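You operate a simulated robot arm through the tools that you are given. There is no shell and no other tool.

Carry out the task below with a simulated robot arm. There is one attempt and no reset: what you move stays moved.

## Task
Pack the yellow small round straw basket on the dresser top. At the end: the hearth stone from the dresser top is in the yellow small round straw basket; the white rag is in the yellow small round straw basket; whatever was shut is shut again. Leave all else as you found it, and nothing knocked over (what rides in a drawer may roll over).

The check looks at the end state, three seconds after you hand in, the way a careful person would. Anything else that was tipped, shoved, dropped, spilled or broken makes it a failure.

## Robot
A 6-joint arm with a three-finger gripper, fixed in place. Base frame: the origin is on the floor under the middle of its stand, x ahead of it, y to its left, z up. Readings come in m, rad, newtons and seconds.
It reaches about 1.213 m from its shoulder. Its first joint turns from -2.897 to 2.897 rad. Payload 4.89 kg.
The tool frame sits at the grasp point between the pads (the TCP): z along the fingers, y along the line on which they close. The tips reach 0.03 m beyond it. The gripper opens to 0.164 m; its body begins 0.125 m behind the TCP.
Orientation is that of the tool frame in the base frame, as a unit quaternion [w, x, y, z]. With the fingers straight down and closing along the base's y, the tool's x points along the base's -x, its y along +y and its z along -z.

## Interface
- The arm moves only by the tool drive_tool. Its argument "series" is a list of rows, each an object (a shift or turn left out is 0, a gripper value left out holds the last) with "grip": the finger opening in m, from 0 to 0.164; "travel": the shift along the base's x, y, z in m, a list of three; "turn": the turn, a rotation vector about the base's x, y, z in rad, a list of three. In form: [{"grip": grip, "travel": [tx, ty, tz], "turn": [wx, wy, wz]}, ...]. A call has 1 to 20 rows; each row is the pose to reach, as a shift and turn from the pose commanded when the call began. Rows are played at 5 a second. More than 0.05 m and 0.15 rad between two rows, or a gripper value outside its range, and nothing of the call is played. A pose out of reach is approached as far as the arm can. The call stops where the force on the tool passes 40 N (or 10 N more than at its start, if that is more) or the arm is blocked; 0.2 s more then pass. The fingers move at their own pace (about 0.108 m/s each) and stop on an object; they squeeze with about 26 N. The grip force told is the motor's: it shows also when the fingers shut on nothing. Time passes only in rows, and 0.2 s behind the last, so rows that repeat a pose let the fingers close. It gives the time, the measured TCP pose, the force on the tool (base axes), the opening and the grip force at its end, in the units of the frame above (readings bear some noise), with the torque about the TCP (base axes, N m) and any sound that the robot's microphone picked up, and new pictures: "pictures" is both (left out), scene, wrist or none.
- Cameras (640 x 400 px; columns grow to the right, rows downward): "scene" is fixed at [0.3987, -0.4997, 1.3635]; the picture's right is [0.66, -0.75, 0.00], its down [-0.29, -0.25, -0.92] and it looks along [0.69, 0.61, -0.38] (base axes); focal length 224 px, centre (320, 200). "wrist" rides on the gripper at [0.076, -0.002, -0.152] in the tool frame; the picture's right is [0.02, 1.00, 0.00], its down [-0.88, 0.02, -0.47] and it looks along [-0.47, 0.01, 0.88] (tool axes); focal length 247 px, centre (320, 200). There is no depth. A picture from a camera that has moved, and an enlarged one, comes with that camera's place and axes in the base frame and with its lens.
- lift_body(by): moves the trunk up (or, below 0, down) by that many m; the arm rides with it, the base frame stays. It gives what a move gives, with no picture.
- enlarge(camera, box): a new picture of the part [left, top, right, bottom] of that camera's present view, enlarged. No time passes.
- hand_in(): hands the job in; it is judged then, once.

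Nothing tells you positions but the pictures and the camera data. Unless the task says otherwise, let go and move clear before handing in.

The tools are called as name(argument=value, ...) on one line, values as JSON. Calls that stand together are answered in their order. drive_tool: Moves the arm, as the interface text tells. Its arguments: {"type":"object","properties":{"series":{"type":"array"},"pictures":{"type":"string","enum":["both","scene","wrist","none"]}},"required":["series"]} The other tools are called the same way: lift_body (by) moves the trunk up or down; enlarge (camera, box) takes an enlarged picture of a part of a camera's view; hand_in () hands the job in.

At the start:

```text
time_s: 0.0
ee_pos: [0.71, 0.034, 1.3178]
ee_rot: [-0.001, 0.0, 1.0, -0.001]
force: [0.5, 0.4, -0.2]
torque: [0.0, -0.01, 0.03]
opening: 0.1639
grip_force: 0.0
trunk travel left (down, up): [-0.075, 0.315]
```

scene: 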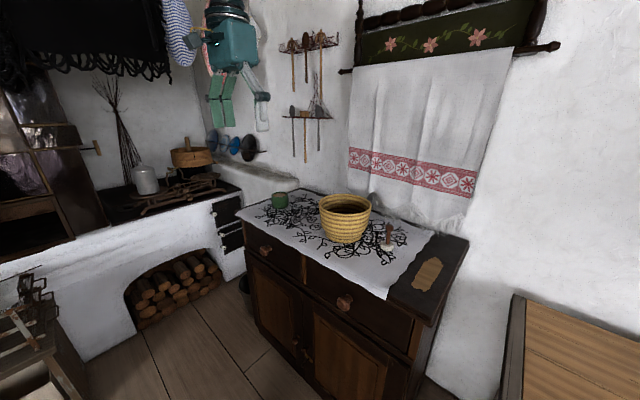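
wrist: 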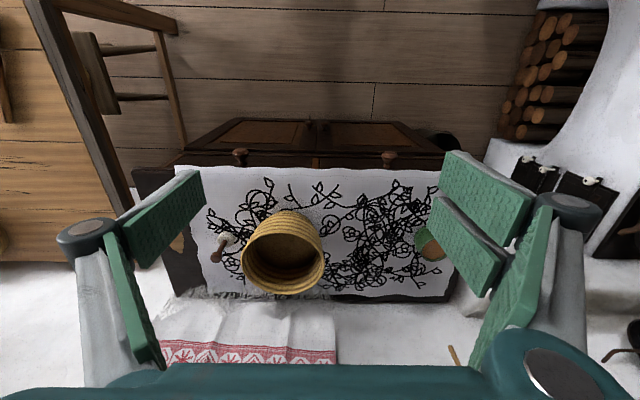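

I see a dresser with a cloth, a yellow straw basket, a green cup-like thing, a small white-bottomed item with a stick (stamp/brush?), and a wooden board at the right. I'll look closer before moving.

enlarge(camera="scene", box=[220, 170, 480, 330])

enlarge(camera="wrist", box=[120, 110, 500, 350])

enlarge(camera="scene", box=[0, 0, 320, 200])

```text
2.46 times, centred on (350, 250) of scene
camera zoom: at [0.3987, -0.4997, 1.3635], right [0.66, -0.75, 0.0], down [-0.29, -0.25, -0.92], along [0.69, 0.61, -0.38], focal length 551 px, centre (246, 77)
```

zoom: 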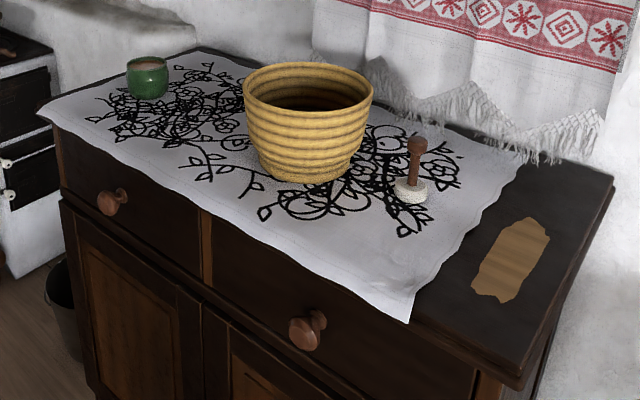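

```text
1.67 times, centred on (310, 230) of wrist
camera zoom: at [0.6328, 0.0333, 1.4699], right [-0.02, 1.0, 0.0], down [0.88, 0.02, 0.47], along [0.47, 0.01, -0.88], focal length 412 px, centre (337, 150)
```

zoom: 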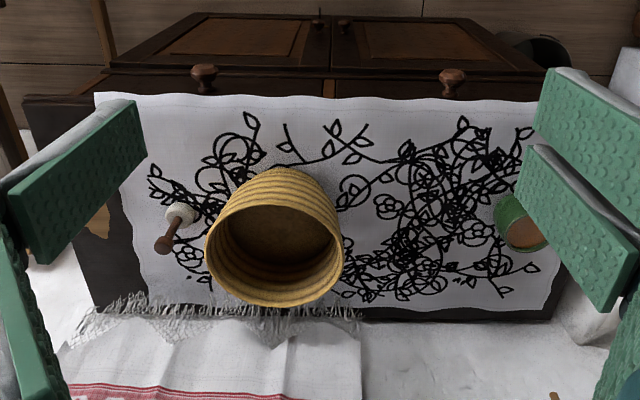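

```text
2.00 times, centred on (160, 100) of scene
camera zoom: at [0.3987, -0.4997, 1.3635], right [0.66, -0.75, 0.0], down [-0.29, -0.25, -0.92], along [0.69, 0.61, -0.38], focal length 448 px, centre (640, 400)
```

zoom: 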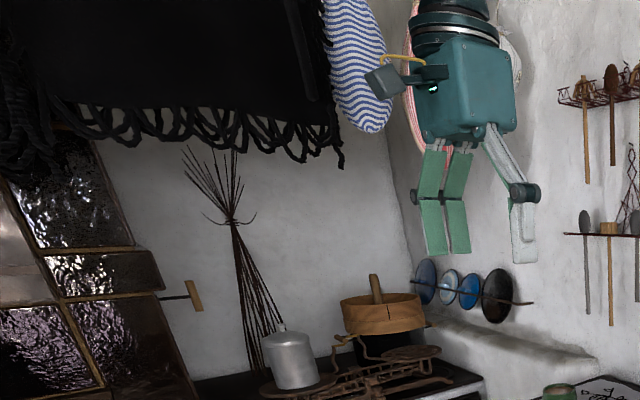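

The hearth stone looks like the small white puck with the wooden handle, about (1.06, -0.23), top at z≈0.98. The basket rim is centred near (1.03, -0.06, 1.04), and the drawer knobs are near x 0.855, z 0.785; the rag isn't visible, so it is probably in a drawer. First I move above the stone, turning the gripper so it closes along x and keeps clear of the basket.

drive_tool(series=[{"grip": 0.08, "travel": [0.032, -0.024, -0.011], "turn": [0, 0, 0.1428]}, {"travel": [0.065, -0.048, -0.021], "turn": [0, 0, 0.2856]}, {"travel": [0.097, -0.071, -0.032], "turn": [0, 0, 0.4284]}, {"travel": [0.129, -0.095, -0.043], "turn": [0, 0, 0.5712]}, {"travel": [0.161, -0.119, -0.054], "turn": [0, 0, 0.714]}, {"travel": [0.194, -0.143, -0.064], "turn": [0, 0, 0.8568]}, {"travel": [0.226, -0.167, -0.075], "turn": [0, 0, 0.9996]}, {"travel": [0.258, -0.191, -0.086], "turn": [0, 0, 1.1424]}, {"travel": [0.29, -0.214, -0.097], "turn": [0, 0, 1.2852]}, {"travel": [0.323, -0.238, -0.107], "turn": [0, 0, 1.428]}, {"travel": [0.355, -0.262, -0.118], "turn": [0, 0, 1.5708]}, {"travel": [0.355, -0.262, -0.118], "turn": [0, 0, 1.5708]}])

```text
time_s: 2.6
ee_pos: [1.0651, -0.228, 1.2029]
ee_rot: [0.0, 0.708, -0.707, 0.0]
force: [0.6, -0.9, -1.0]
torque: [0.05, 0.1, 0.01]
opening: 0.0801
grip_force: 0.0
trunk travel left (down, up): [-0.075, 0.315]
camera wrist: at [1.0654, -0.3038, 1.3552], right [-1.0, -0.02, 0.0], down [-0.02, 0.88, 0.47], along [-0.01, 0.47, -0.88], focal length 247 px, centre (320, 200)
```

scene: 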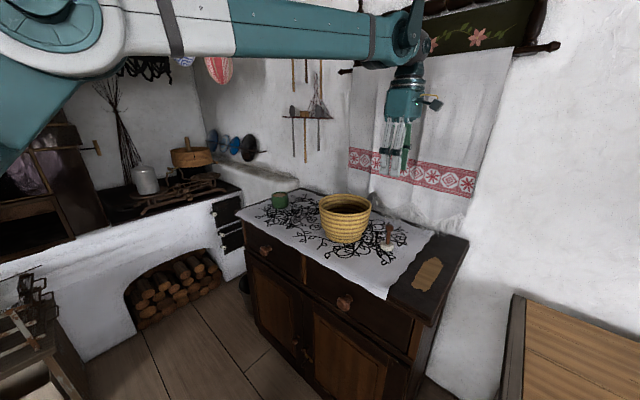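
wrist: 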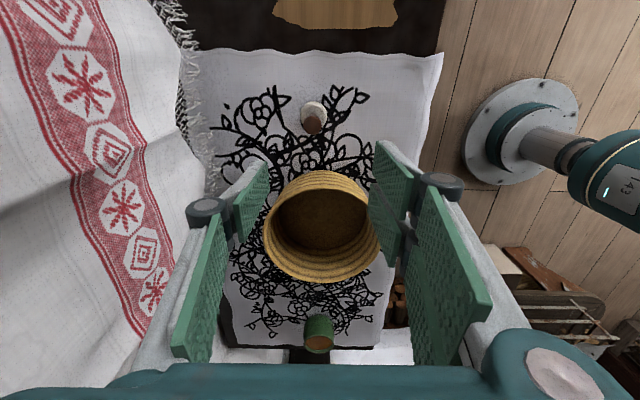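

The gripper is above the stone with room to the towel and wall. I'll zoom in on the wrist view to refine the stone and basket positions before descending.

enlarge(camera="wrist", box=[220, 70, 420, 360])

enlarge(camera="scene", box=[340, 80, 460, 280])

```text
1.38 times, centred on (320, 215) of wrist
camera zoom: at [1.0654, -0.3038, 1.3552], right [-1.0, -0.02, 0.0], down [-0.02, 0.88, 0.47], along [-0.01, 0.47, -0.88], focal length 341 px, centre (320, 179)
```

zoom: 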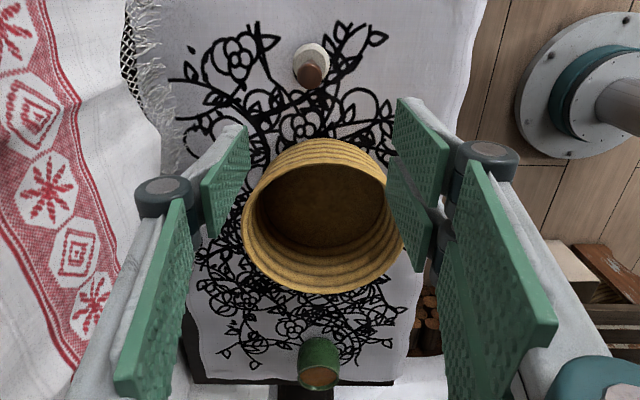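

```text
2.00 times, centred on (400, 180) of scene
camera zoom: at [0.3987, -0.4997, 1.3635], right [0.66, -0.75, 0.0], down [-0.29, -0.25, -0.92], along [0.69, 0.61, -0.38], focal length 448 px, centre (160, 240)
```

zoom: 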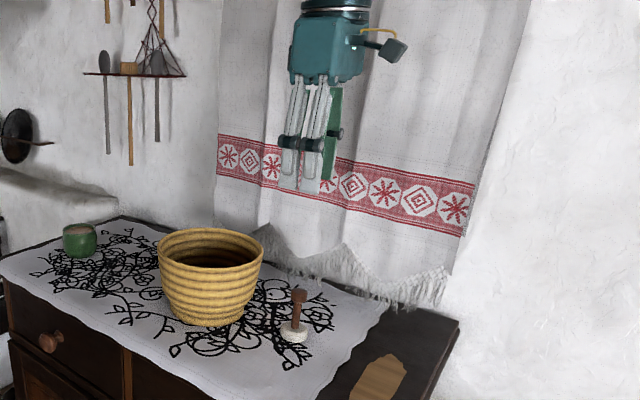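

The stone's handle is at about (1.070, -0.231), and the basket rim is centred near (1.055, -0.048, 1.02), 0.195 m across. I descend to just above the handle and check the alignment.

drive_tool(series=[{"grip": 0.08, "travel": [0.005, -0.003, -0.045]}, {"travel": [0.005, -0.003, -0.09]}, {"travel": [0.005, -0.003, -0.135]}, {"travel": [0.005, -0.003, -0.175]}, {"travel": [0.005, -0.003, -0.175]}])

```text
time_s: 3.8
ee_pos: [1.0683, -0.2282, 1.0231]
ee_rot: [-0.001, -0.707, 0.708, 0.0]
force: [0.2, 0.3, 0.6]
torque: [-0.01, 0.0, 0.0]
opening: 0.0799
grip_force: 0.0
trunk travel left (down, up): [-0.075, 0.315]
camera wrist: at [1.0697, -0.3038, 1.1766], right [-1.0, -0.02, 0.0], down [-0.02, 0.88, 0.47], along [-0.01, 0.47, -0.88], focal length 247 px, centre (320, 200)
```

scene: 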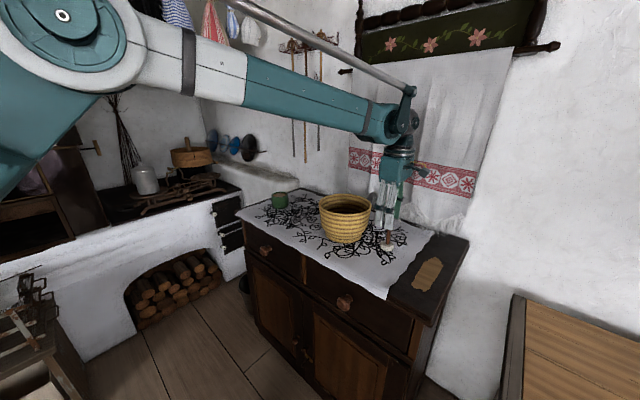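
wrist: 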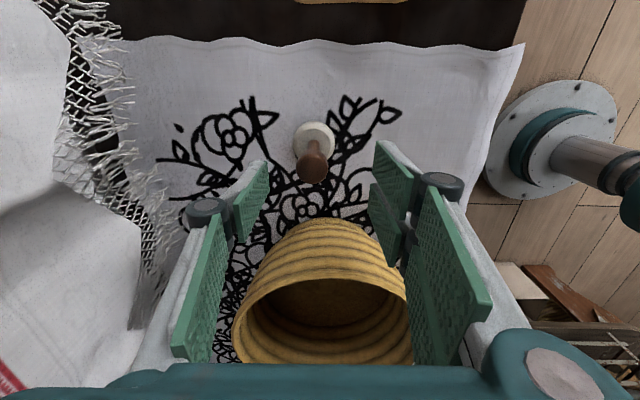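

The handle shows between the fingers; I'll zoom to place it precisely relative to the pads.

enlarge(camera="wrist", box=[220, 90, 420, 230])

enlarge(camera="scene", box=[340, 150, 440, 270])

```text
2.86 times, centred on (320, 160) of wrist
camera zoom: at [1.0697, -0.3038, 1.1766], right [-1.0, -0.02, 0.0], down [-0.02, 0.88, 0.47], along [-0.01, 0.47, -0.88], focal length 706 px, centre (320, 314)
```

zoom: 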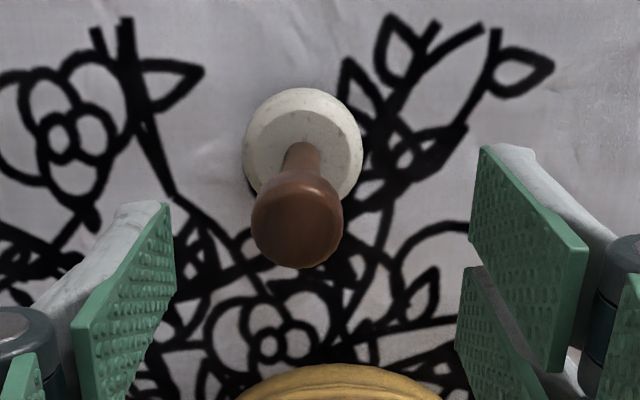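

```text
3.33 times, centred on (390, 210) of scene
camera zoom: at [0.3987, -0.4997, 1.3635], right [0.66, -0.75, 0.0], down [-0.29, -0.25, -0.92], along [0.69, 0.61, -0.38], focal length 746 px, centre (87, 167)
```

zoom: 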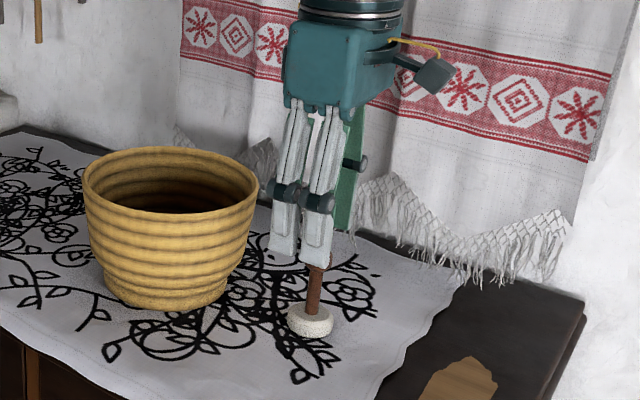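

The handle axis is at about (1.074, -0.231), well centred. I go down so the pads flank the handle, then close.

drive_tool(series=[{"grip": 0.08, "travel": [0.004, -0.002, -0.03]}, {"travel": [0.004, -0.002, -0.058]}, {"travel": [0.004, -0.002, -0.058]}, {"grip": 0.04, "travel": [0.004, -0.002, -0.058]}, {"grip": 0.0, "travel": [0.004, -0.002, -0.058]}, {"travel": [0.004, -0.002, -0.058]}, {"travel": [0.004, -0.002, -0.058]}])

```text
time_s: 5.4
ee_pos: [1.0725, -0.2307, 0.9671]
ee_rot: [0.0, -0.707, 0.707, 0.001]
force: [0.3, 0.0, -0.4]
torque: [0.01, 0.02, 0.0]
opening: 0.0251
grip_force: 26.2
trunk travel left (down, up): [-0.075, 0.315]
camera wrist: at [1.0737, -0.307, 1.1197], right [-1.0, -0.02, 0.0], down [-0.02, 0.88, 0.47], along [-0.01, 0.47, -0.88], focal length 247 px, centre (320, 200)
```

scene: 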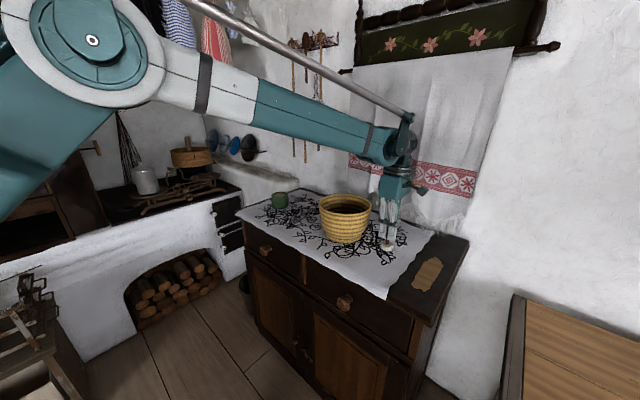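
wrist: 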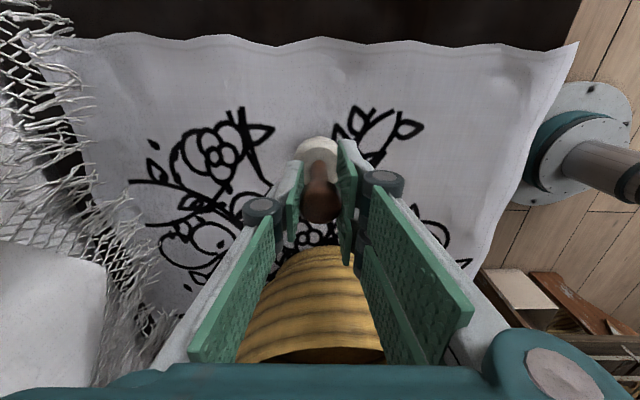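

The handle is held at 25 mm. I lift it straight up and check that the stone came along.

drive_tool(series=[{"travel": [0, 0, 0.02]}, {"travel": [0, 0, 0.05]}, {"travel": [0, 0, 0.09]}, {"travel": [0, 0, 0.13]}, {"travel": [0, 0, 0.17]}, {"travel": [0, 0, 0.2]}, {"travel": [0, 0, 0.2]}])

```text
time_s: 7.0
ee_pos: [1.0723, -0.23, 1.1681]
ee_rot: [0.0, 0.707, -0.707, 0.001]
force: [-0.6, 1.1, -0.9]
torque: [-0.02, -0.06, 0.02]
opening: 0.0249
grip_force: 26.3
trunk travel left (down, up): [-0.075, 0.315]
camera wrist: at [1.0735, -0.3078, 1.3217], right [-1.0, -0.02, 0.0], down [-0.02, 0.88, 0.47], along [-0.01, 0.47, -0.88], focal length 247 px, centre (320, 200)
```

scene: 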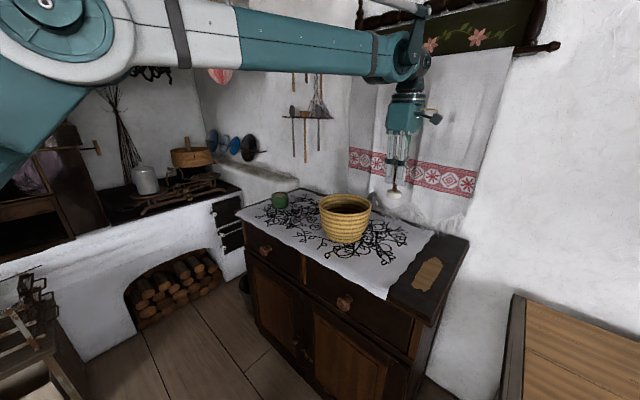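
wrist: 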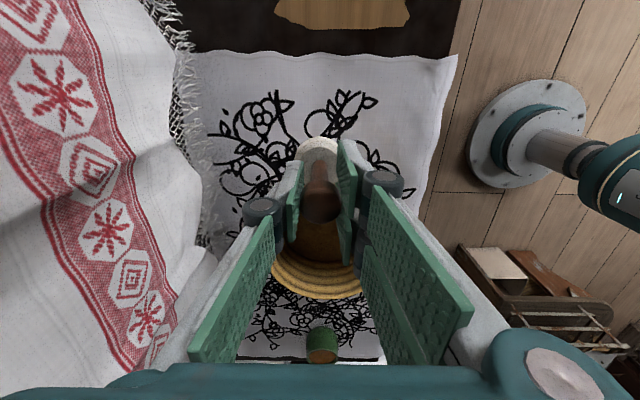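

The stone hangs cleanly from the gripper. I carry it level over the basket (y≈-0.048) and check alignment from both cameras.

drive_tool(series=[{"travel": [0, 0.03, 0]}, {"travel": [0, 0.07, 0]}, {"travel": [-0.001, 0.11, 0]}, {"travel": [-0.002, 0.15, 0]}, {"travel": [-0.003, 0.182, 0]}, {"travel": [-0.003, 0.182, 0]}])

enlarge(camera="scene", box=[290, 110, 430, 270])

enlarge(camera="wrist", box=[200, 90, 440, 290])

```text
time_s: 8.4
ee_pos: [1.0695, -0.0495, 1.1644]
ee_rot: [0.0, 0.707, -0.707, 0.0]
force: [-0.1, 1.3, -0.6]
torque: [-0.14, 0.0, 0.0]
opening: 0.0248
grip_force: 26.1
trunk travel left (down, up): [-0.075, 0.315]
camera wrist: at [1.0711, -0.1256, 1.3181], right [-1.0, -0.02, 0.0], down [-0.02, 0.88, 0.47], along [-0.01, 0.47, -0.88], focal length 247 px, centre (320, 200)
```

scene: 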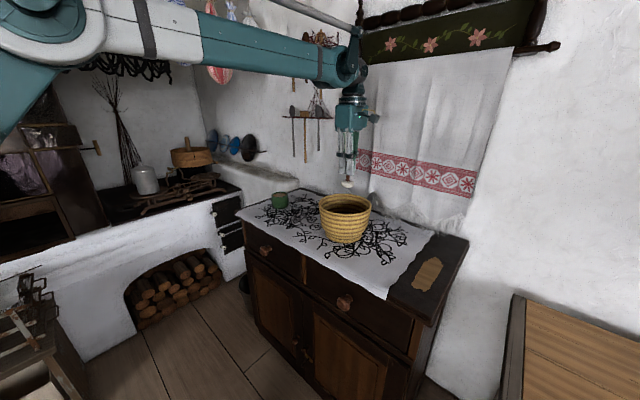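
wrist: 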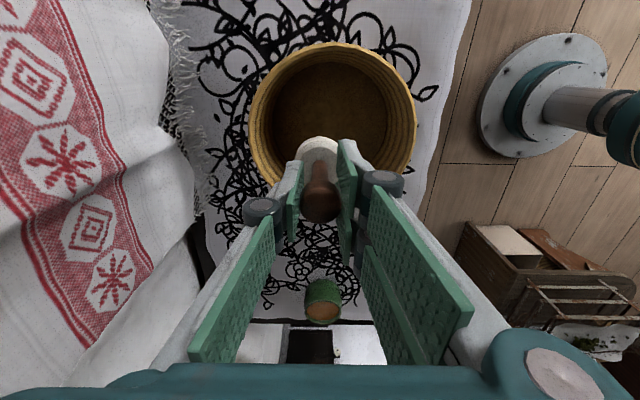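

```text
2.50 times, centred on (360, 190) of scene
camera zoom: at [0.3987, -0.4997, 1.3635], right [0.66, -0.75, 0.0], down [-0.29, -0.25, -0.92], along [0.69, 0.61, -0.38], focal length 560 px, centre (220, 225)
```

zoom: 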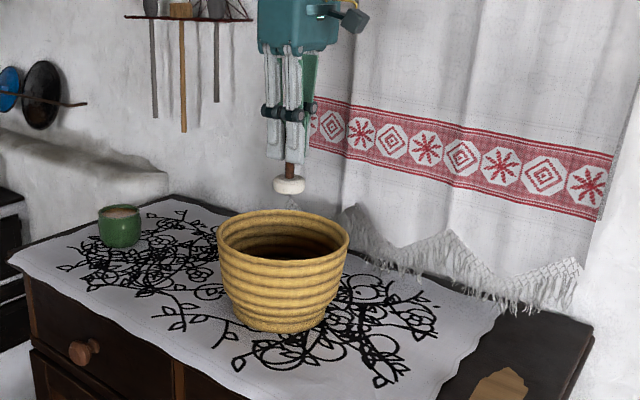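

```text
2.00 times, centred on (320, 190) of wrist
camera zoom: at [1.0711, -0.1256, 1.3181], right [-1.0, -0.02, 0.0], down [-0.02, 0.88, 0.47], along [-0.01, 0.47, -0.88], focal length 494 px, centre (320, 220)
```

zoom: 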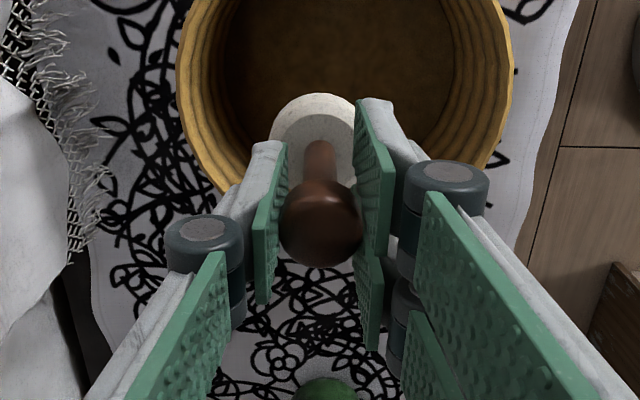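

The basket centre confirms at about (1.056, -0.05), and the stone is above it slightly to the far side. I lower it to just above the basket floor.

drive_tool(series=[{"travel": [0, 0, -0.04]}, {"travel": [0, 0, -0.08]}, {"travel": [0, 0, -0.115]}, {"travel": [0, 0, -0.145]}, {"travel": [0, 0, -0.165]}, {"travel": [0, 0, -0.178]}, {"travel": [0, 0, -0.178]}])

enlarge(camera="scene", box=[290, 110, 430, 270])

enlarge(camera="wrist", box=[200, 90, 440, 290])

```text
time_s: 10.0
ee_pos: [1.0681, -0.05, 0.9873]
ee_rot: [-0.001, 0.708, -0.706, 0.0]
force: [-1.8, 2.7, 22.5]
torque: [0.04, 0.18, -0.03]
opening: 0.0262
grip_force: 26.0
trunk travel left (down, up): [-0.075, 0.315]
camera wrist: at [1.0698, -0.1256, 1.1407], right [-1.0, -0.02, 0.0], down [-0.02, 0.88, 0.47], along [-0.01, 0.47, -0.88], focal length 247 px, centre (320, 200)
```

scene: 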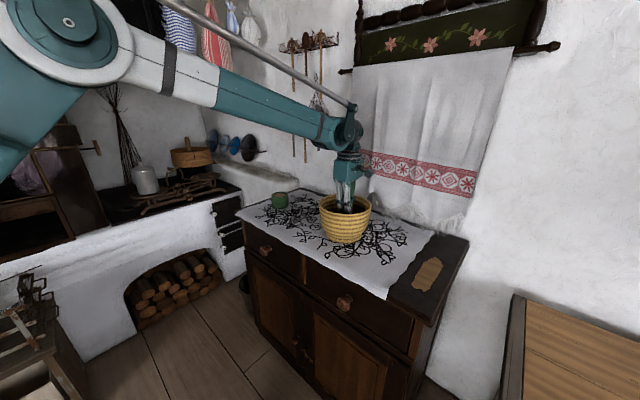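
wrist: 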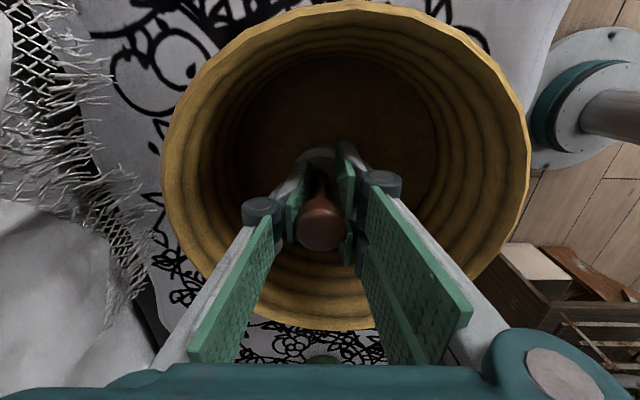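

```text
2.50 times, centred on (360, 190) of scene
camera zoom: at [0.3987, -0.4997, 1.3635], right [0.66, -0.75, 0.0], down [-0.29, -0.25, -0.92], along [0.69, 0.61, -0.38], focal length 560 px, centre (220, 225)
```

zoom: 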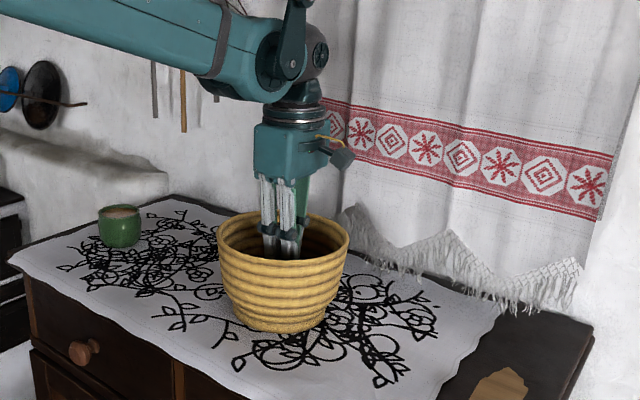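

```text
2.00 times, centred on (320, 190) of wrist
camera zoom: at [1.0698, -0.1256, 1.1407], right [-1.0, -0.02, 0.0], down [-0.02, 0.88, 0.47], along [-0.01, 0.47, -0.88], focal length 494 px, centre (320, 220)
```

zoom: 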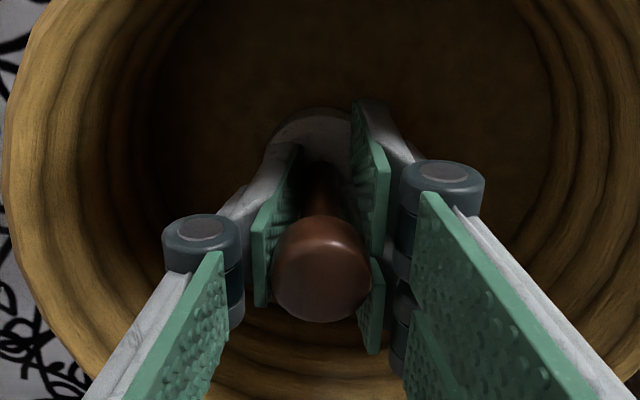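

The stone touched the basket floor (upward force ≈22 N). I ease up a touch to unload it, then open modestly inside the basket.

drive_tool(series=[{"travel": [0, 0, 0.003]}, {"travel": [0, 0, 0.003]}, {"grip": 0.035, "travel": [0, 0, 0.003]}, {"grip": 0.045, "travel": [0, 0, 0.003]}, {"grip": 0.052, "travel": [0, 0, 0.003]}, {"travel": [0, 0, 0.003]}])

enlarge(camera="wrist", box=[200, 90, 440, 290])

```text
time_s: 11.4
ee_pos: [1.0703, -0.0488, 0.9905]
ee_rot: [0.0, -0.707, 0.707, 0.0]
force: [-0.9, 0.4, 0.4]
torque: [0.01, 0.0, 0.01]
opening: 0.0517
grip_force: 0.0
trunk travel left (down, up): [-0.075, 0.315]
camera wrist: at [1.0712, -0.1262, 1.1434], right [-1.0, -0.02, 0.0], down [-0.02, 0.88, 0.47], along [-0.01, 0.47, -0.88], focal length 247 px, centre (320, 200)
```

scene: 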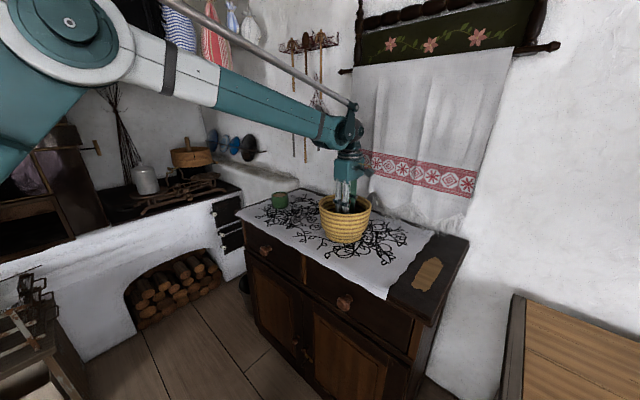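
wrist: 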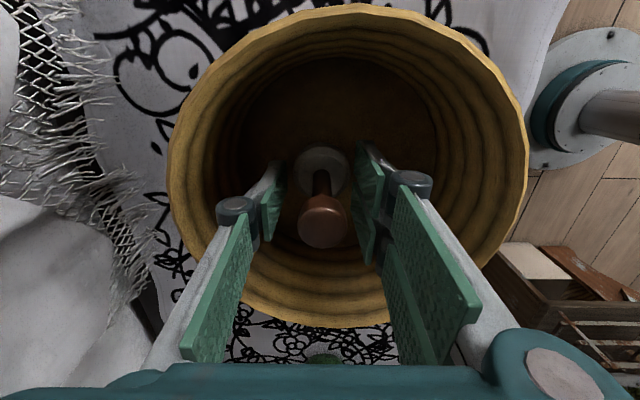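

```text
2.00 times, centred on (320, 190) of wrist
camera zoom: at [1.0712, -0.1262, 1.1434], right [-1.0, -0.02, 0.0], down [-0.02, 0.88, 0.47], along [-0.01, 0.47, -0.88], focal length 494 px, centre (320, 220)
```

zoom: 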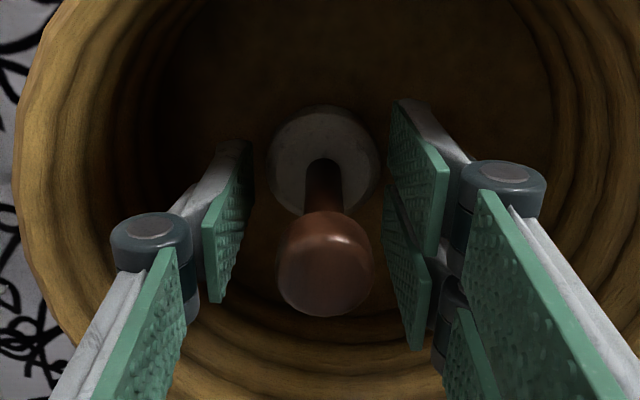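

The stone stands upright and free in the basket. I raise the gripper straight out, then look around for the rag.

drive_tool(series=[{"travel": [0, 0, 0.03]}, {"travel": [0, 0, 0.075]}, {"travel": [0, 0, 0.12]}, {"travel": [0, 0, 0.165]}, {"travel": [0, 0, 0.21]}, {"travel": [-0.04, 0, 0.23]}, {"travel": [-0.085, 0, 0.25]}, {"travel": [-0.13, 0, 0.26]}, {"travel": [-0.175, 0, 0.26]}, {"travel": [-0.22, 0, 0.26]}, {"travel": [-0.22, 0, 0.26]}])

enlarge(camera="scene", box=[0, 240, 260, 400])

enlarge(camera="scene", box=[230, 180, 480, 400])

enlarge(camera="scene", box=[0, 60, 240, 230])

```text
time_s: 13.8
ee_pos: [0.847, -0.0504, 1.2499]
ee_rot: [0.001, -0.707, 0.707, 0.0]
force: [-0.1, -0.2, 0.9]
torque: [0.02, -0.1, 0.04]
opening: 0.0523
grip_force: 0.0
trunk travel left (down, up): [-0.075, 0.315]
camera wrist: at [0.8488, -0.1265, 1.4037], right [-1.0, -0.02, 0.0], down [-0.02, 0.88, 0.47], along [-0.01, 0.47, -0.88], focal length 247 px, centre (320, 200)
```

scene: 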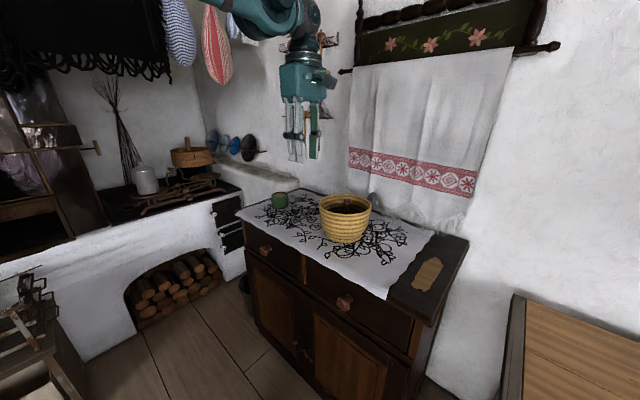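
wrist: 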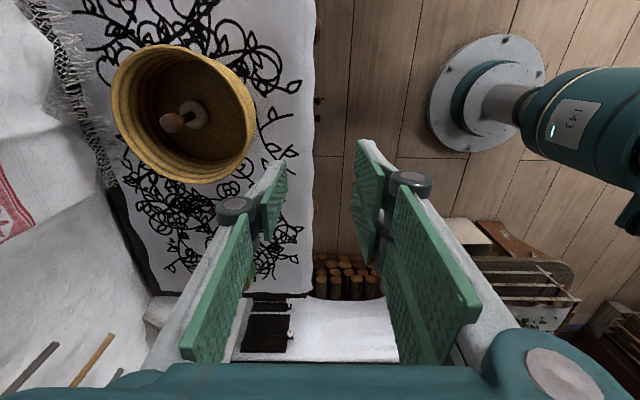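

```text
2.46 times, centred on (130, 320) of scene
camera zoom: at [0.3987, -0.4997, 1.3635], right [0.66, -0.75, 0.0], down [-0.29, -0.25, -0.92], along [0.69, 0.61, -0.38], focal length 551 px, centre (788, -95)
```

zoom: 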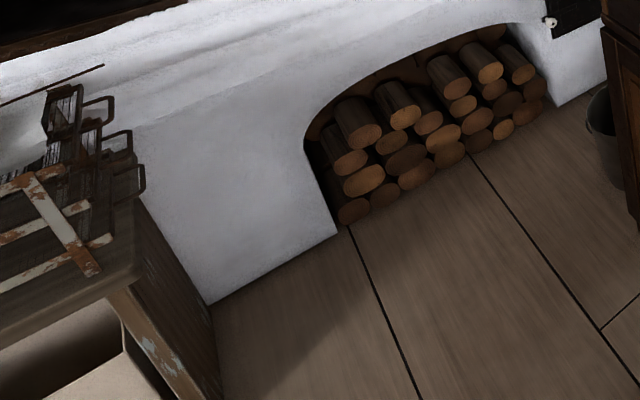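

```text
1.82 times, centred on (355, 290) of scene
camera zoom: at [0.3987, -0.4997, 1.3635], right [0.66, -0.75, 0.0], down [-0.29, -0.25, -0.92], along [0.69, 0.61, -0.38], focal length 407 px, centre (256, 36)
```

zoom: 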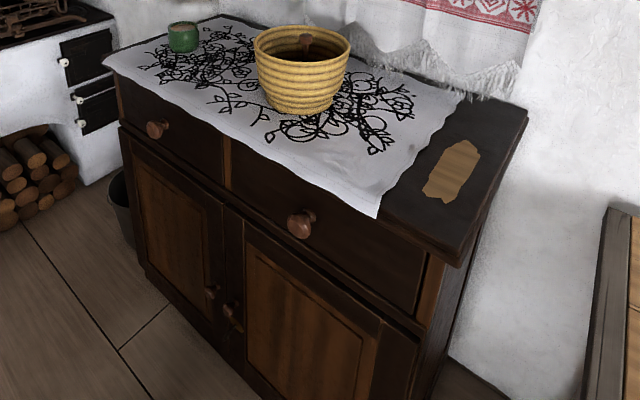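

```text
2.35 times, centred on (120, 145) of scene
camera zoom: at [0.3987, -0.4997, 1.3635], right [0.66, -0.75, 0.0], down [-0.29, -0.25, -0.92], along [0.69, 0.61, -0.38], focal length 527 px, centre (791, 329)
```

zoom: 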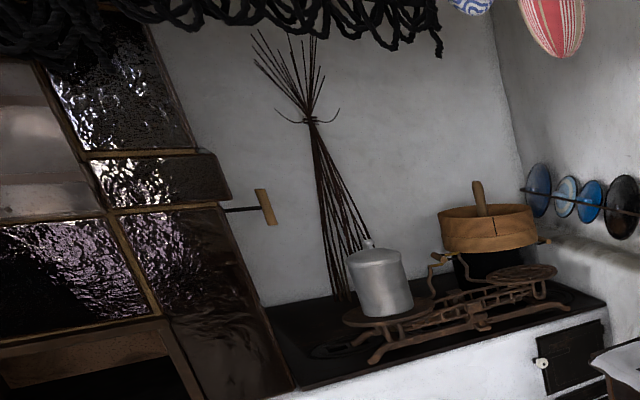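

The stone is in the basket, standing upright. The rag isn't visible anywhere, so I'll try the drawers, starting with the right one (best seen by the scene camera). I turn the gripper to point forward with the wrist camera on top, in the free space ahead of the dresser.

drive_tool(series=[{"travel": [-0.014, -0.01, -0.018], "turn": [-0.0864, -0.0864, 0.0864]}, {"travel": [-0.028, -0.02, -0.036], "turn": [-0.1727, -0.1727, 0.1727]}, {"travel": [-0.043, -0.03, -0.053], "turn": [-0.2591, -0.2591, 0.2591]}, {"travel": [-0.057, -0.04, -0.071], "turn": [-0.3455, -0.3455, 0.3455]}, {"travel": [-0.071, -0.05, -0.089], "turn": [-0.4319, -0.4319, 0.4319]}, {"travel": [-0.086, -0.06, -0.107], "turn": [-0.5182, -0.5182, 0.5182]}, {"travel": [-0.1, -0.07, -0.125], "turn": [-0.6046, -0.6046, 0.6046]}, {"travel": [-0.114, -0.08, -0.143], "turn": [-0.691, -0.691, 0.691]}, {"travel": [-0.129, -0.09, -0.161], "turn": [-0.7773, -0.7773, 0.7773]}, {"travel": [-0.143, -0.1, -0.179], "turn": [-0.8637, -0.8637, 0.8637]}, {"travel": [-0.157, -0.11, -0.196], "turn": [-0.9501, -0.9501, 0.9501]}, {"travel": [-0.171, -0.12, -0.214], "turn": [-1.0365, -1.0365, 1.0365]}, {"travel": [-0.186, -0.13, -0.232], "turn": [-1.1228, -1.1228, 1.1228]}, {"travel": [-0.2, -0.14, -0.25], "turn": [-1.2092, -1.2092, 1.2092]}, {"travel": [-0.2, -0.14, -0.25], "turn": [-1.2092, -1.2092, 1.2092]}])

```text
time_s: 17.0
ee_pos: [0.6883, -0.084, 1.0635]
ee_rot: [0.035, 0.714, -0.054, 0.698]
force: [-0.8, -0.7, 0.6]
torque: [0.0, 0.0, 0.05]
opening: 0.052
grip_force: 0.1
out of reach, approached as far as the arm can: row 12, 13, 14, 15
trunk travel left (down, up): [-0.075, 0.315]
camera wrist: at [0.5384, -0.0647, 1.1448], right [-0.13, -0.99, 0.0], down [-0.49, 0.07, -0.87], along [0.86, -0.11, -0.49], focal length 247 px, centre (320, 200)
```

scene: 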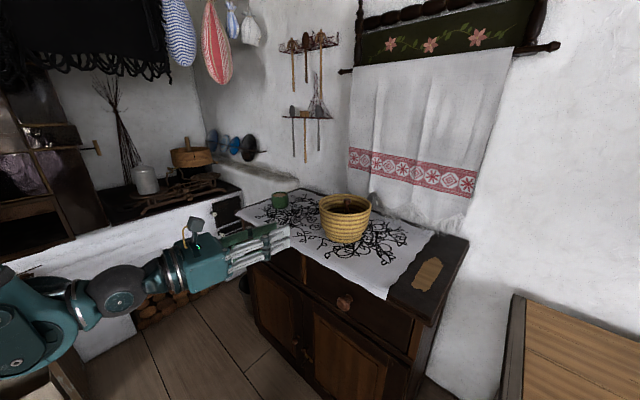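
wrist: 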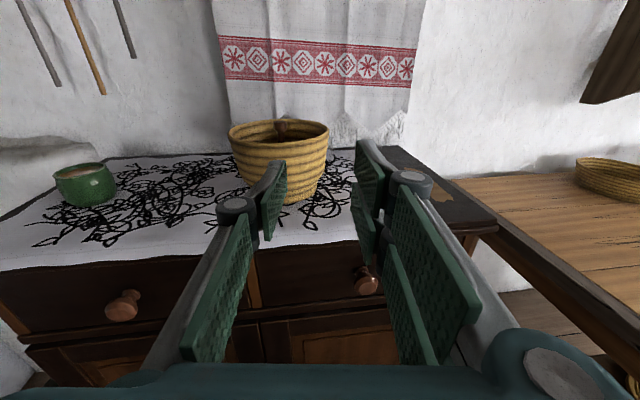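

The forward-pointing pose was a bit cramped near the shoulder, so the arm stopped short. Raising the trunk gives more room for reaching low and pulling a drawer back; I lift it 0.22 m.

lift_body(by=0.22)

drive_tool(series=[{"travel": [0, 0, 0]}, {"travel": [0, 0, 0]}])

```text
time_s: 19.3
ee_pos: [0.6883, -0.0817, 1.2843]
ee_rot: [0.036, 0.714, -0.054, 0.697]
force: [0.0, 0.2, -0.7]
torque: [-0.01, 0.03, -0.01]
opening: 0.0522
grip_force: 0.0
trunk travel left (down, up): [-0.295, 0.095]
```

```text
time_s: 19.9
ee_pos: [0.6879, -0.0833, 1.2838]
ee_rot: [0.036, 0.714, -0.054, 0.697]
force: [0.1, 0.2, -0.1]
torque: [-0.01, 0.0, 0.0]
opening: 0.0518
grip_force: 0.0
trunk travel left (down, up): [-0.295, 0.095]
camera wrist: at [0.5388, -0.0647, 1.3647], right [-0.13, -0.99, 0.0], down [-0.49, 0.07, -0.87], along [0.86, -0.11, -0.5], focal length 247 px, centre (320, 200)
```

scene: 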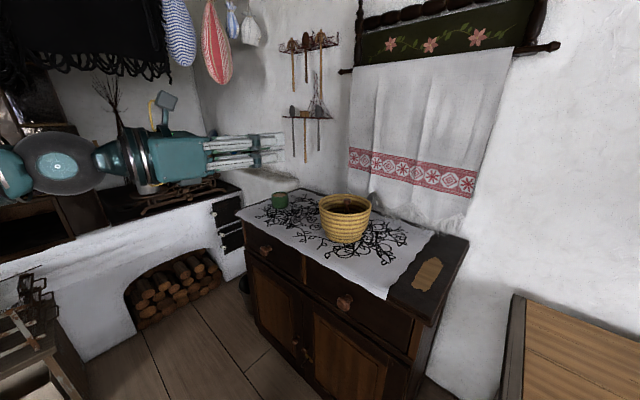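
wrist: 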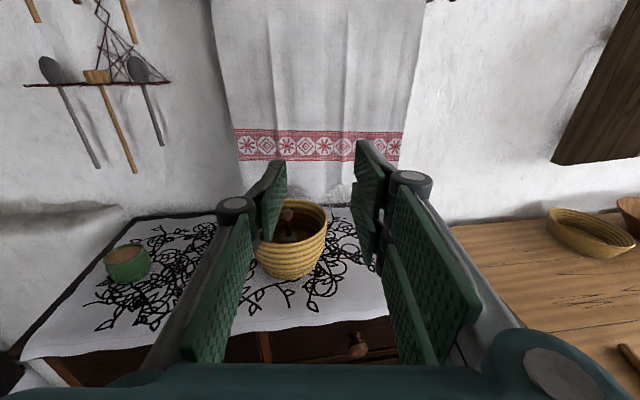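

The higher trunk keeps the pose; now I straighten the gripper and lower it in front of the right drawer knob, staying about 0.15 m short of it.

drive_tool(series=[{"grip": 0.08, "travel": [0.001, -0.011, -0.043], "turn": [-0.0025, -0.0024, 0.0127]}, {"travel": [0.002, -0.021, -0.087], "turn": [-0.005, -0.0048, 0.0254]}, {"travel": [0.004, -0.032, -0.13], "turn": [-0.0075, -0.0072, 0.0381]}, {"travel": [0.005, -0.043, -0.174], "turn": [-0.01, -0.0096, 0.0508]}, {"travel": [0.006, -0.053, -0.217], "turn": [-0.0125, -0.012, 0.0635]}, {"travel": [0.007, -0.064, -0.26], "turn": [-0.015, -0.0144, 0.0762]}, {"travel": [0.008, -0.075, -0.304], "turn": [-0.0175, -0.0168, 0.0889]}, {"travel": [0.01, -0.086, -0.347], "turn": [-0.02, -0.0192, 0.1016]}, {"travel": [0.011, -0.096, -0.391], "turn": [-0.0225, -0.0216, 0.1143]}, {"travel": [0.012, -0.107, -0.434], "turn": [-0.025, -0.024, 0.127]}, {"travel": [0.012, -0.107, -0.434], "turn": [-0.025, -0.024, 0.127]}])

```text
time_s: 22.3
ee_pos: [0.9563, -0.1365, 1.1395]
ee_rot: [0.052, 0.706, -0.053, 0.705]
force: [2.2, -0.4, -1.7]
torque: [-0.03, -0.13, -0.06]
opening: 0.0801
grip_force: 0.1
out of reach, approached as far as the arm can: row 1, 2, 3, 4, 5, 6, 7, 8, 9, 10, 11
trunk travel left (down, up): [-0.295, 0.095]
camera wrist: at [0.806, -0.1132, 1.217], right [-0.15, -0.99, 0.02], down [-0.47, 0.05, -0.88], along [0.87, -0.14, -0.47], focal length 247 px, centre (320, 200)
```

scene: 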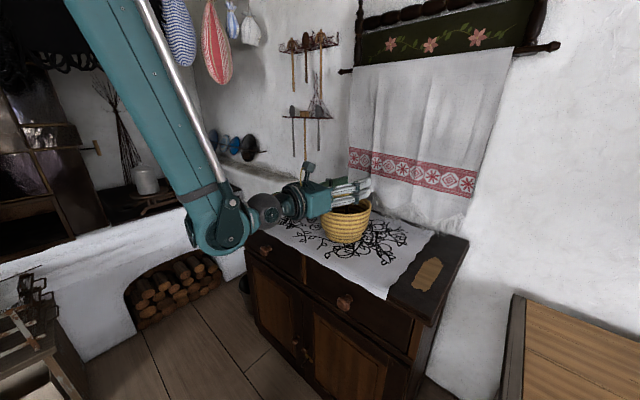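
wrist: 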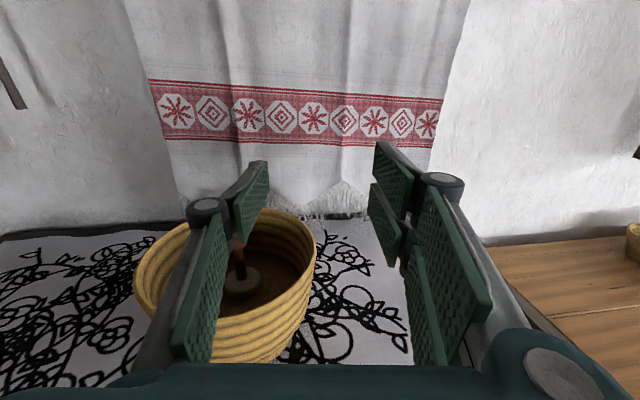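

The arm drifted forward over the basket because the last joint seems to be at its limit (camera-on-top roll isn't reachable); nothing was touched. I'll roll back about the pointing axis, toward camera-on-the-right, with a slight raise, in a short call to check that it behaves.

drive_tool(series=[{"travel": [0, 0, 0.01], "turn": [0.12, 0, 0]}, {"travel": [-0.01, 0, 0.03], "turn": [0.25, 0, 0]}, {"travel": [-0.03, 0, 0.05], "turn": [0.38, 0, 0]}, {"travel": [-0.03, 0, 0.05], "turn": [0.38, 0, 0]}])

```text
time_s: 23.3
ee_pos: [0.914, -0.1345, 1.1885]
ee_rot: [-0.081, 0.702, -0.188, 0.682]
force: [-0.5, -0.1, 1.0]
torque: [-0.01, 0.1, -0.01]
opening: 0.0803
grip_force: 0.0
trunk travel left (down, up): [-0.295, 0.095]
camera wrist: at [0.762, -0.1405, 1.2686], right [-0.15, -0.92, -0.35], down [-0.47, 0.38, -0.8], along [0.87, 0.04, -0.49], focal length 247 px, centre (320, 200)
```

scene: 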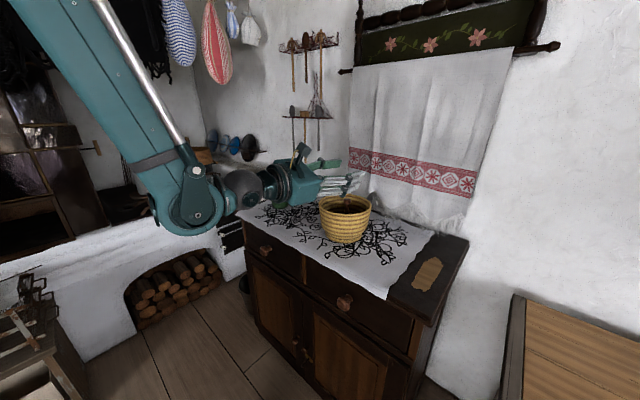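
wrist: 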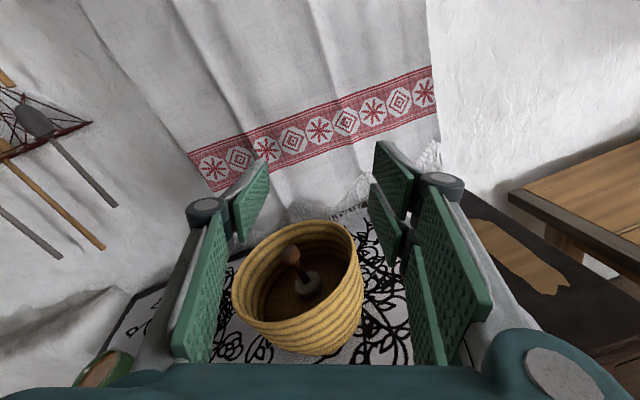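

The roll back works cleanly. I continue rolling to the camera-on-right pose, pulling back away from the basket.

drive_tool(series=[{"travel": [-0.017, -0.006, 0.0], "turn": [0.1316, -0.015, 0.0103]}, {"travel": [-0.034, -0.012, 0.0], "turn": [0.2631, -0.03, 0.0205]}, {"travel": [-0.051, -0.018, 0.0], "turn": [0.3947, -0.045, 0.0308]}, {"travel": [-0.068, -0.024, -0.01], "turn": [0.5262, -0.06, 0.0411]}, {"travel": [-0.085, -0.03, -0.02], "turn": [0.6578, -0.075, 0.0513]}, {"travel": [-0.102, -0.036, -0.03], "turn": [0.7893, -0.09, 0.0616]}, {"travel": [-0.119, -0.042, -0.045], "turn": [0.9209, -0.105, 0.0719]}, {"travel": [-0.136, -0.048, -0.06], "turn": [1.0524, -0.12, 0.0821]}, {"travel": [-0.153, -0.055, -0.075], "turn": [1.184, -0.135, 0.0924]}, {"travel": [-0.153, -0.055, -0.075], "turn": [1.184, -0.135, 0.0924]}])

```text
time_s: 25.5
ee_pos: [0.8052, -0.2124, 1.2129]
ee_rot: [0.485, -0.508, 0.518, -0.488]
force: [-0.3, -0.8, 1.4]
torque: [0.0, 0.01, 0.09]
opening: 0.08
grip_force: 0.0
out of reach, approached as far as the arm can: row 1, 2, 3, 4, 5, 6, 7, 8, 9, 10
trunk travel left (down, up): [-0.295, 0.095]
camera wrist: at [0.6522, -0.2875, 1.2228], right [-0.05, -0.01, -1.0], down [-0.46, 0.89, 0.01], along [0.89, 0.46, -0.05], focal length 247 px, centre (320, 200)
```

scene: 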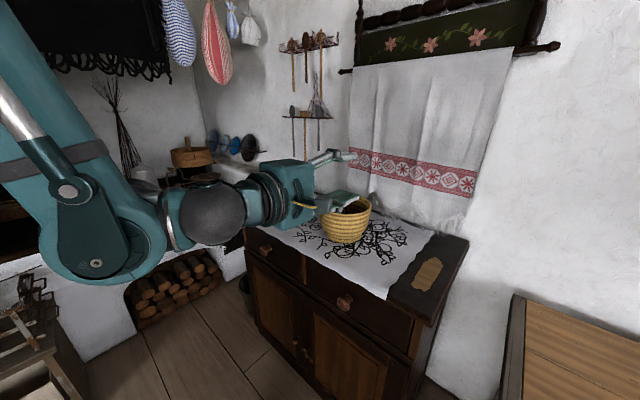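
wrist: 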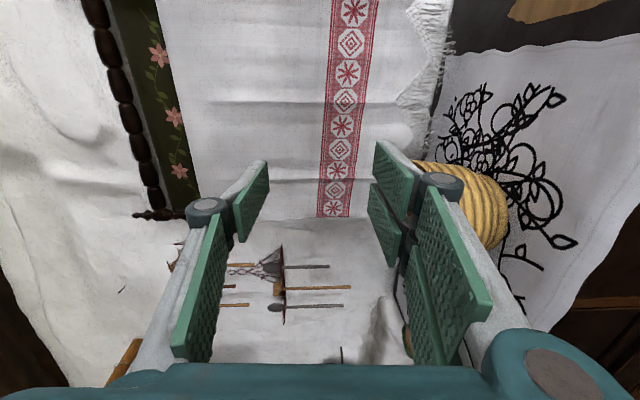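

The wrist can't pitch fully horizontal at this range. I'll instead use a ~40° downward-forward pitch closing along y, which should leave ample joint margin for pulling a drawer; I rotate there in free space in front of the dresser.

drive_tool(series=[{"travel": [0, 0, 0], "turn": [0.1232, 0.0414, -0.0477]}, {"travel": [0, 0, 0], "turn": [0.2463, 0.0828, -0.0953]}, {"travel": [0, 0, 0], "turn": [0.3695, 0.1242, -0.143]}, {"travel": [0, 0, 0], "turn": [0.4927, 0.1656, -0.1907]}, {"travel": [-0.012, 0.003, -0.02], "turn": [0.6158, 0.207, -0.2383]}, {"travel": [-0.025, 0.006, -0.045], "turn": [0.739, 0.2484, -0.286]}, {"travel": [-0.037, 0.009, -0.07], "turn": [0.8622, 0.2897, -0.3337]}, {"travel": [-0.05, 0.012, -0.1], "turn": [0.9853, 0.3311, -0.3813]}, {"travel": [-0.062, 0.015, -0.13], "turn": [1.1085, 0.3725, -0.429]}, {"travel": [-0.075, 0.018, -0.16], "turn": [1.2317, 0.4139, -0.4767]}, {"travel": [-0.087, 0.02, -0.19], "turn": [1.3548, 0.4553, -0.5243]}, {"travel": [-0.1, 0.022, -0.22], "turn": [1.478, 0.4967, -0.572]}, {"travel": [-0.1, 0.022, -0.22], "turn": [1.478, 0.4967, -0.572]}])

```text
time_s: 28.3
ee_pos: [0.7364, -0.2073, 1.0352]
ee_rot: [0.42, -0.001, 0.908, 0.0]
force: [0.8, -0.1, 0.0]
torque: [-0.02, 0.05, 0.04]
opening: 0.0802
grip_force: 0.0
out of reach, approached as far as the arm can: row 9, 10, 11, 12, 13
trunk travel left (down, up): [-0.295, 0.095]
camera wrist: at [0.5713, -0.2097, 1.0769], right [-0.02, 1.0, -0.02], down [0.21, 0.02, 0.98], along [0.98, 0.01, -0.21], focal length 247 px, centre (320, 200)
```

scene: 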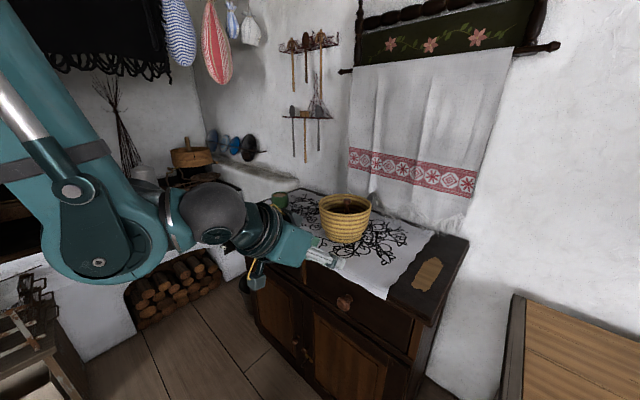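
wrist: 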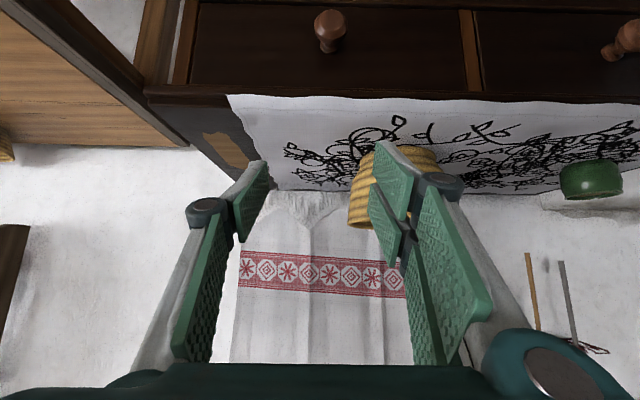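

The pitch is right now, but the arm stopped a few centimetres short, near an inner reach limit. I'll zoom in on the arm to understand its posture before choosing the trunk height.

enlarge(camera="scene", box=[0, 20, 400, 320])

enlarge(camera="wrist", box=[140, 0, 640, 220])

```text
1.33 times, centred on (200, 170) of scene
camera zoom: at [0.3987, -0.4997, 1.3635], right [0.66, -0.75, 0.0], down [-0.29, -0.25, -0.92], along [0.69, 0.61, -0.38], focal length 298 px, centre (480, 240)
```

zoom: 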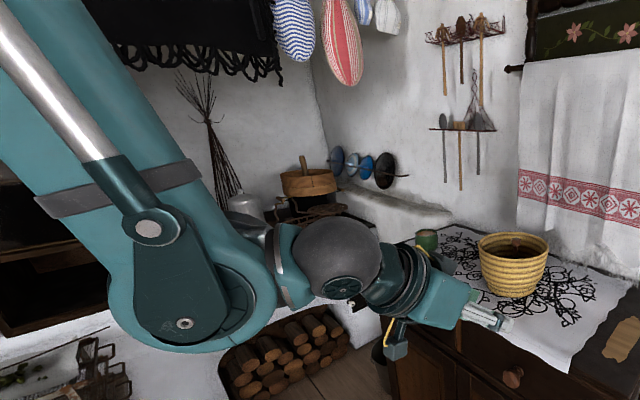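

```text
1.28 times, centred on (390, 110) of wrist
camera zoom: at [0.5713, -0.2097, 1.0769], right [-0.02, 1.0, -0.02], down [0.21, 0.02, 0.98], along [0.98, 0.01, -0.21], focal length 316 px, centre (230, 315)
```

zoom: 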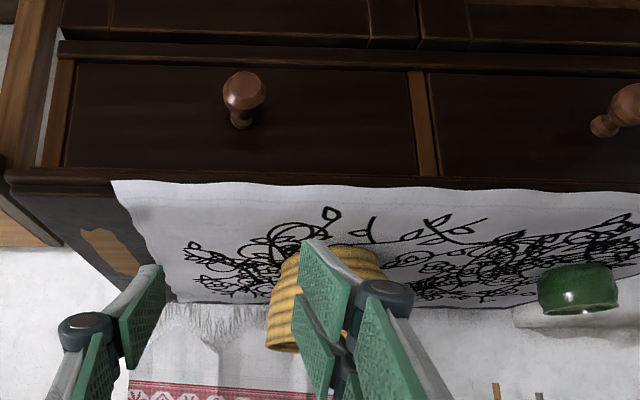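

The posture looks fine and clear of everything. I'll test lowering with a small forward shift from here, which moves away from the inner limit.

drive_tool(series=[{"travel": [0.02, 0, 0]}, {"travel": [0.04, 0.003, -0.03]}, {"travel": [0.04, 0.006, -0.065]}, {"travel": [0.04, 0.01, -0.1]}, {"travel": [0.04, 0.013, -0.135]}, {"travel": [0.04, 0.013, -0.135]}])

```text
time_s: 29.7
ee_pos: [0.8317, -0.21, 0.9723]
ee_rot: [0.42, -0.001, 0.908, 0.001]
force: [1.2, -1.4, -0.3]
torque: [0.0, 0.05, 0.06]
opening: 0.0801
grip_force: 0.1
out of reach, approached as far as the arm can: row 2, 3, 4, 5, 6
trunk travel left (down, up): [-0.295, 0.095]
camera wrist: at [0.6662, -0.2125, 1.0135], right [-0.02, 1.0, -0.02], down [0.21, 0.02, 0.98], along [0.98, 0.01, -0.21], focal length 247 px, centre (320, 200)
```

scene: 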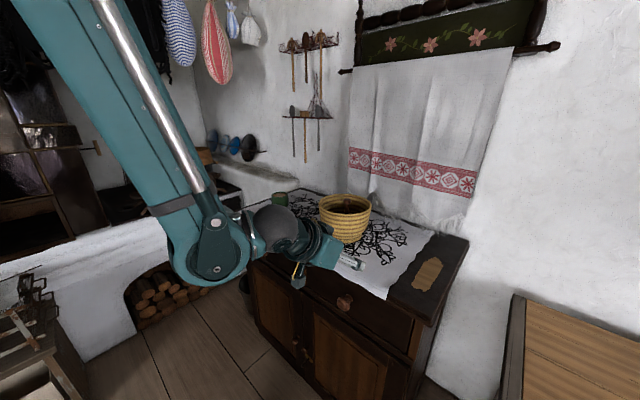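
wrist: 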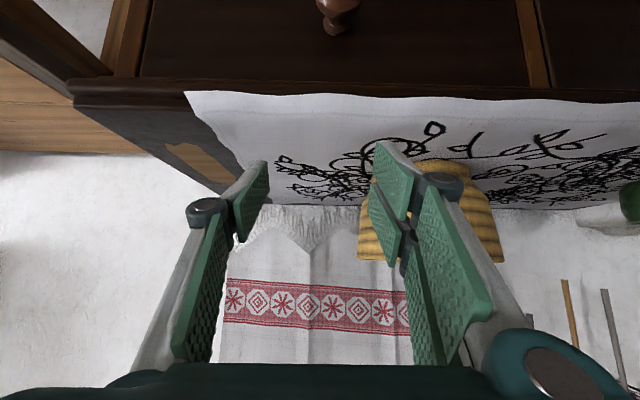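

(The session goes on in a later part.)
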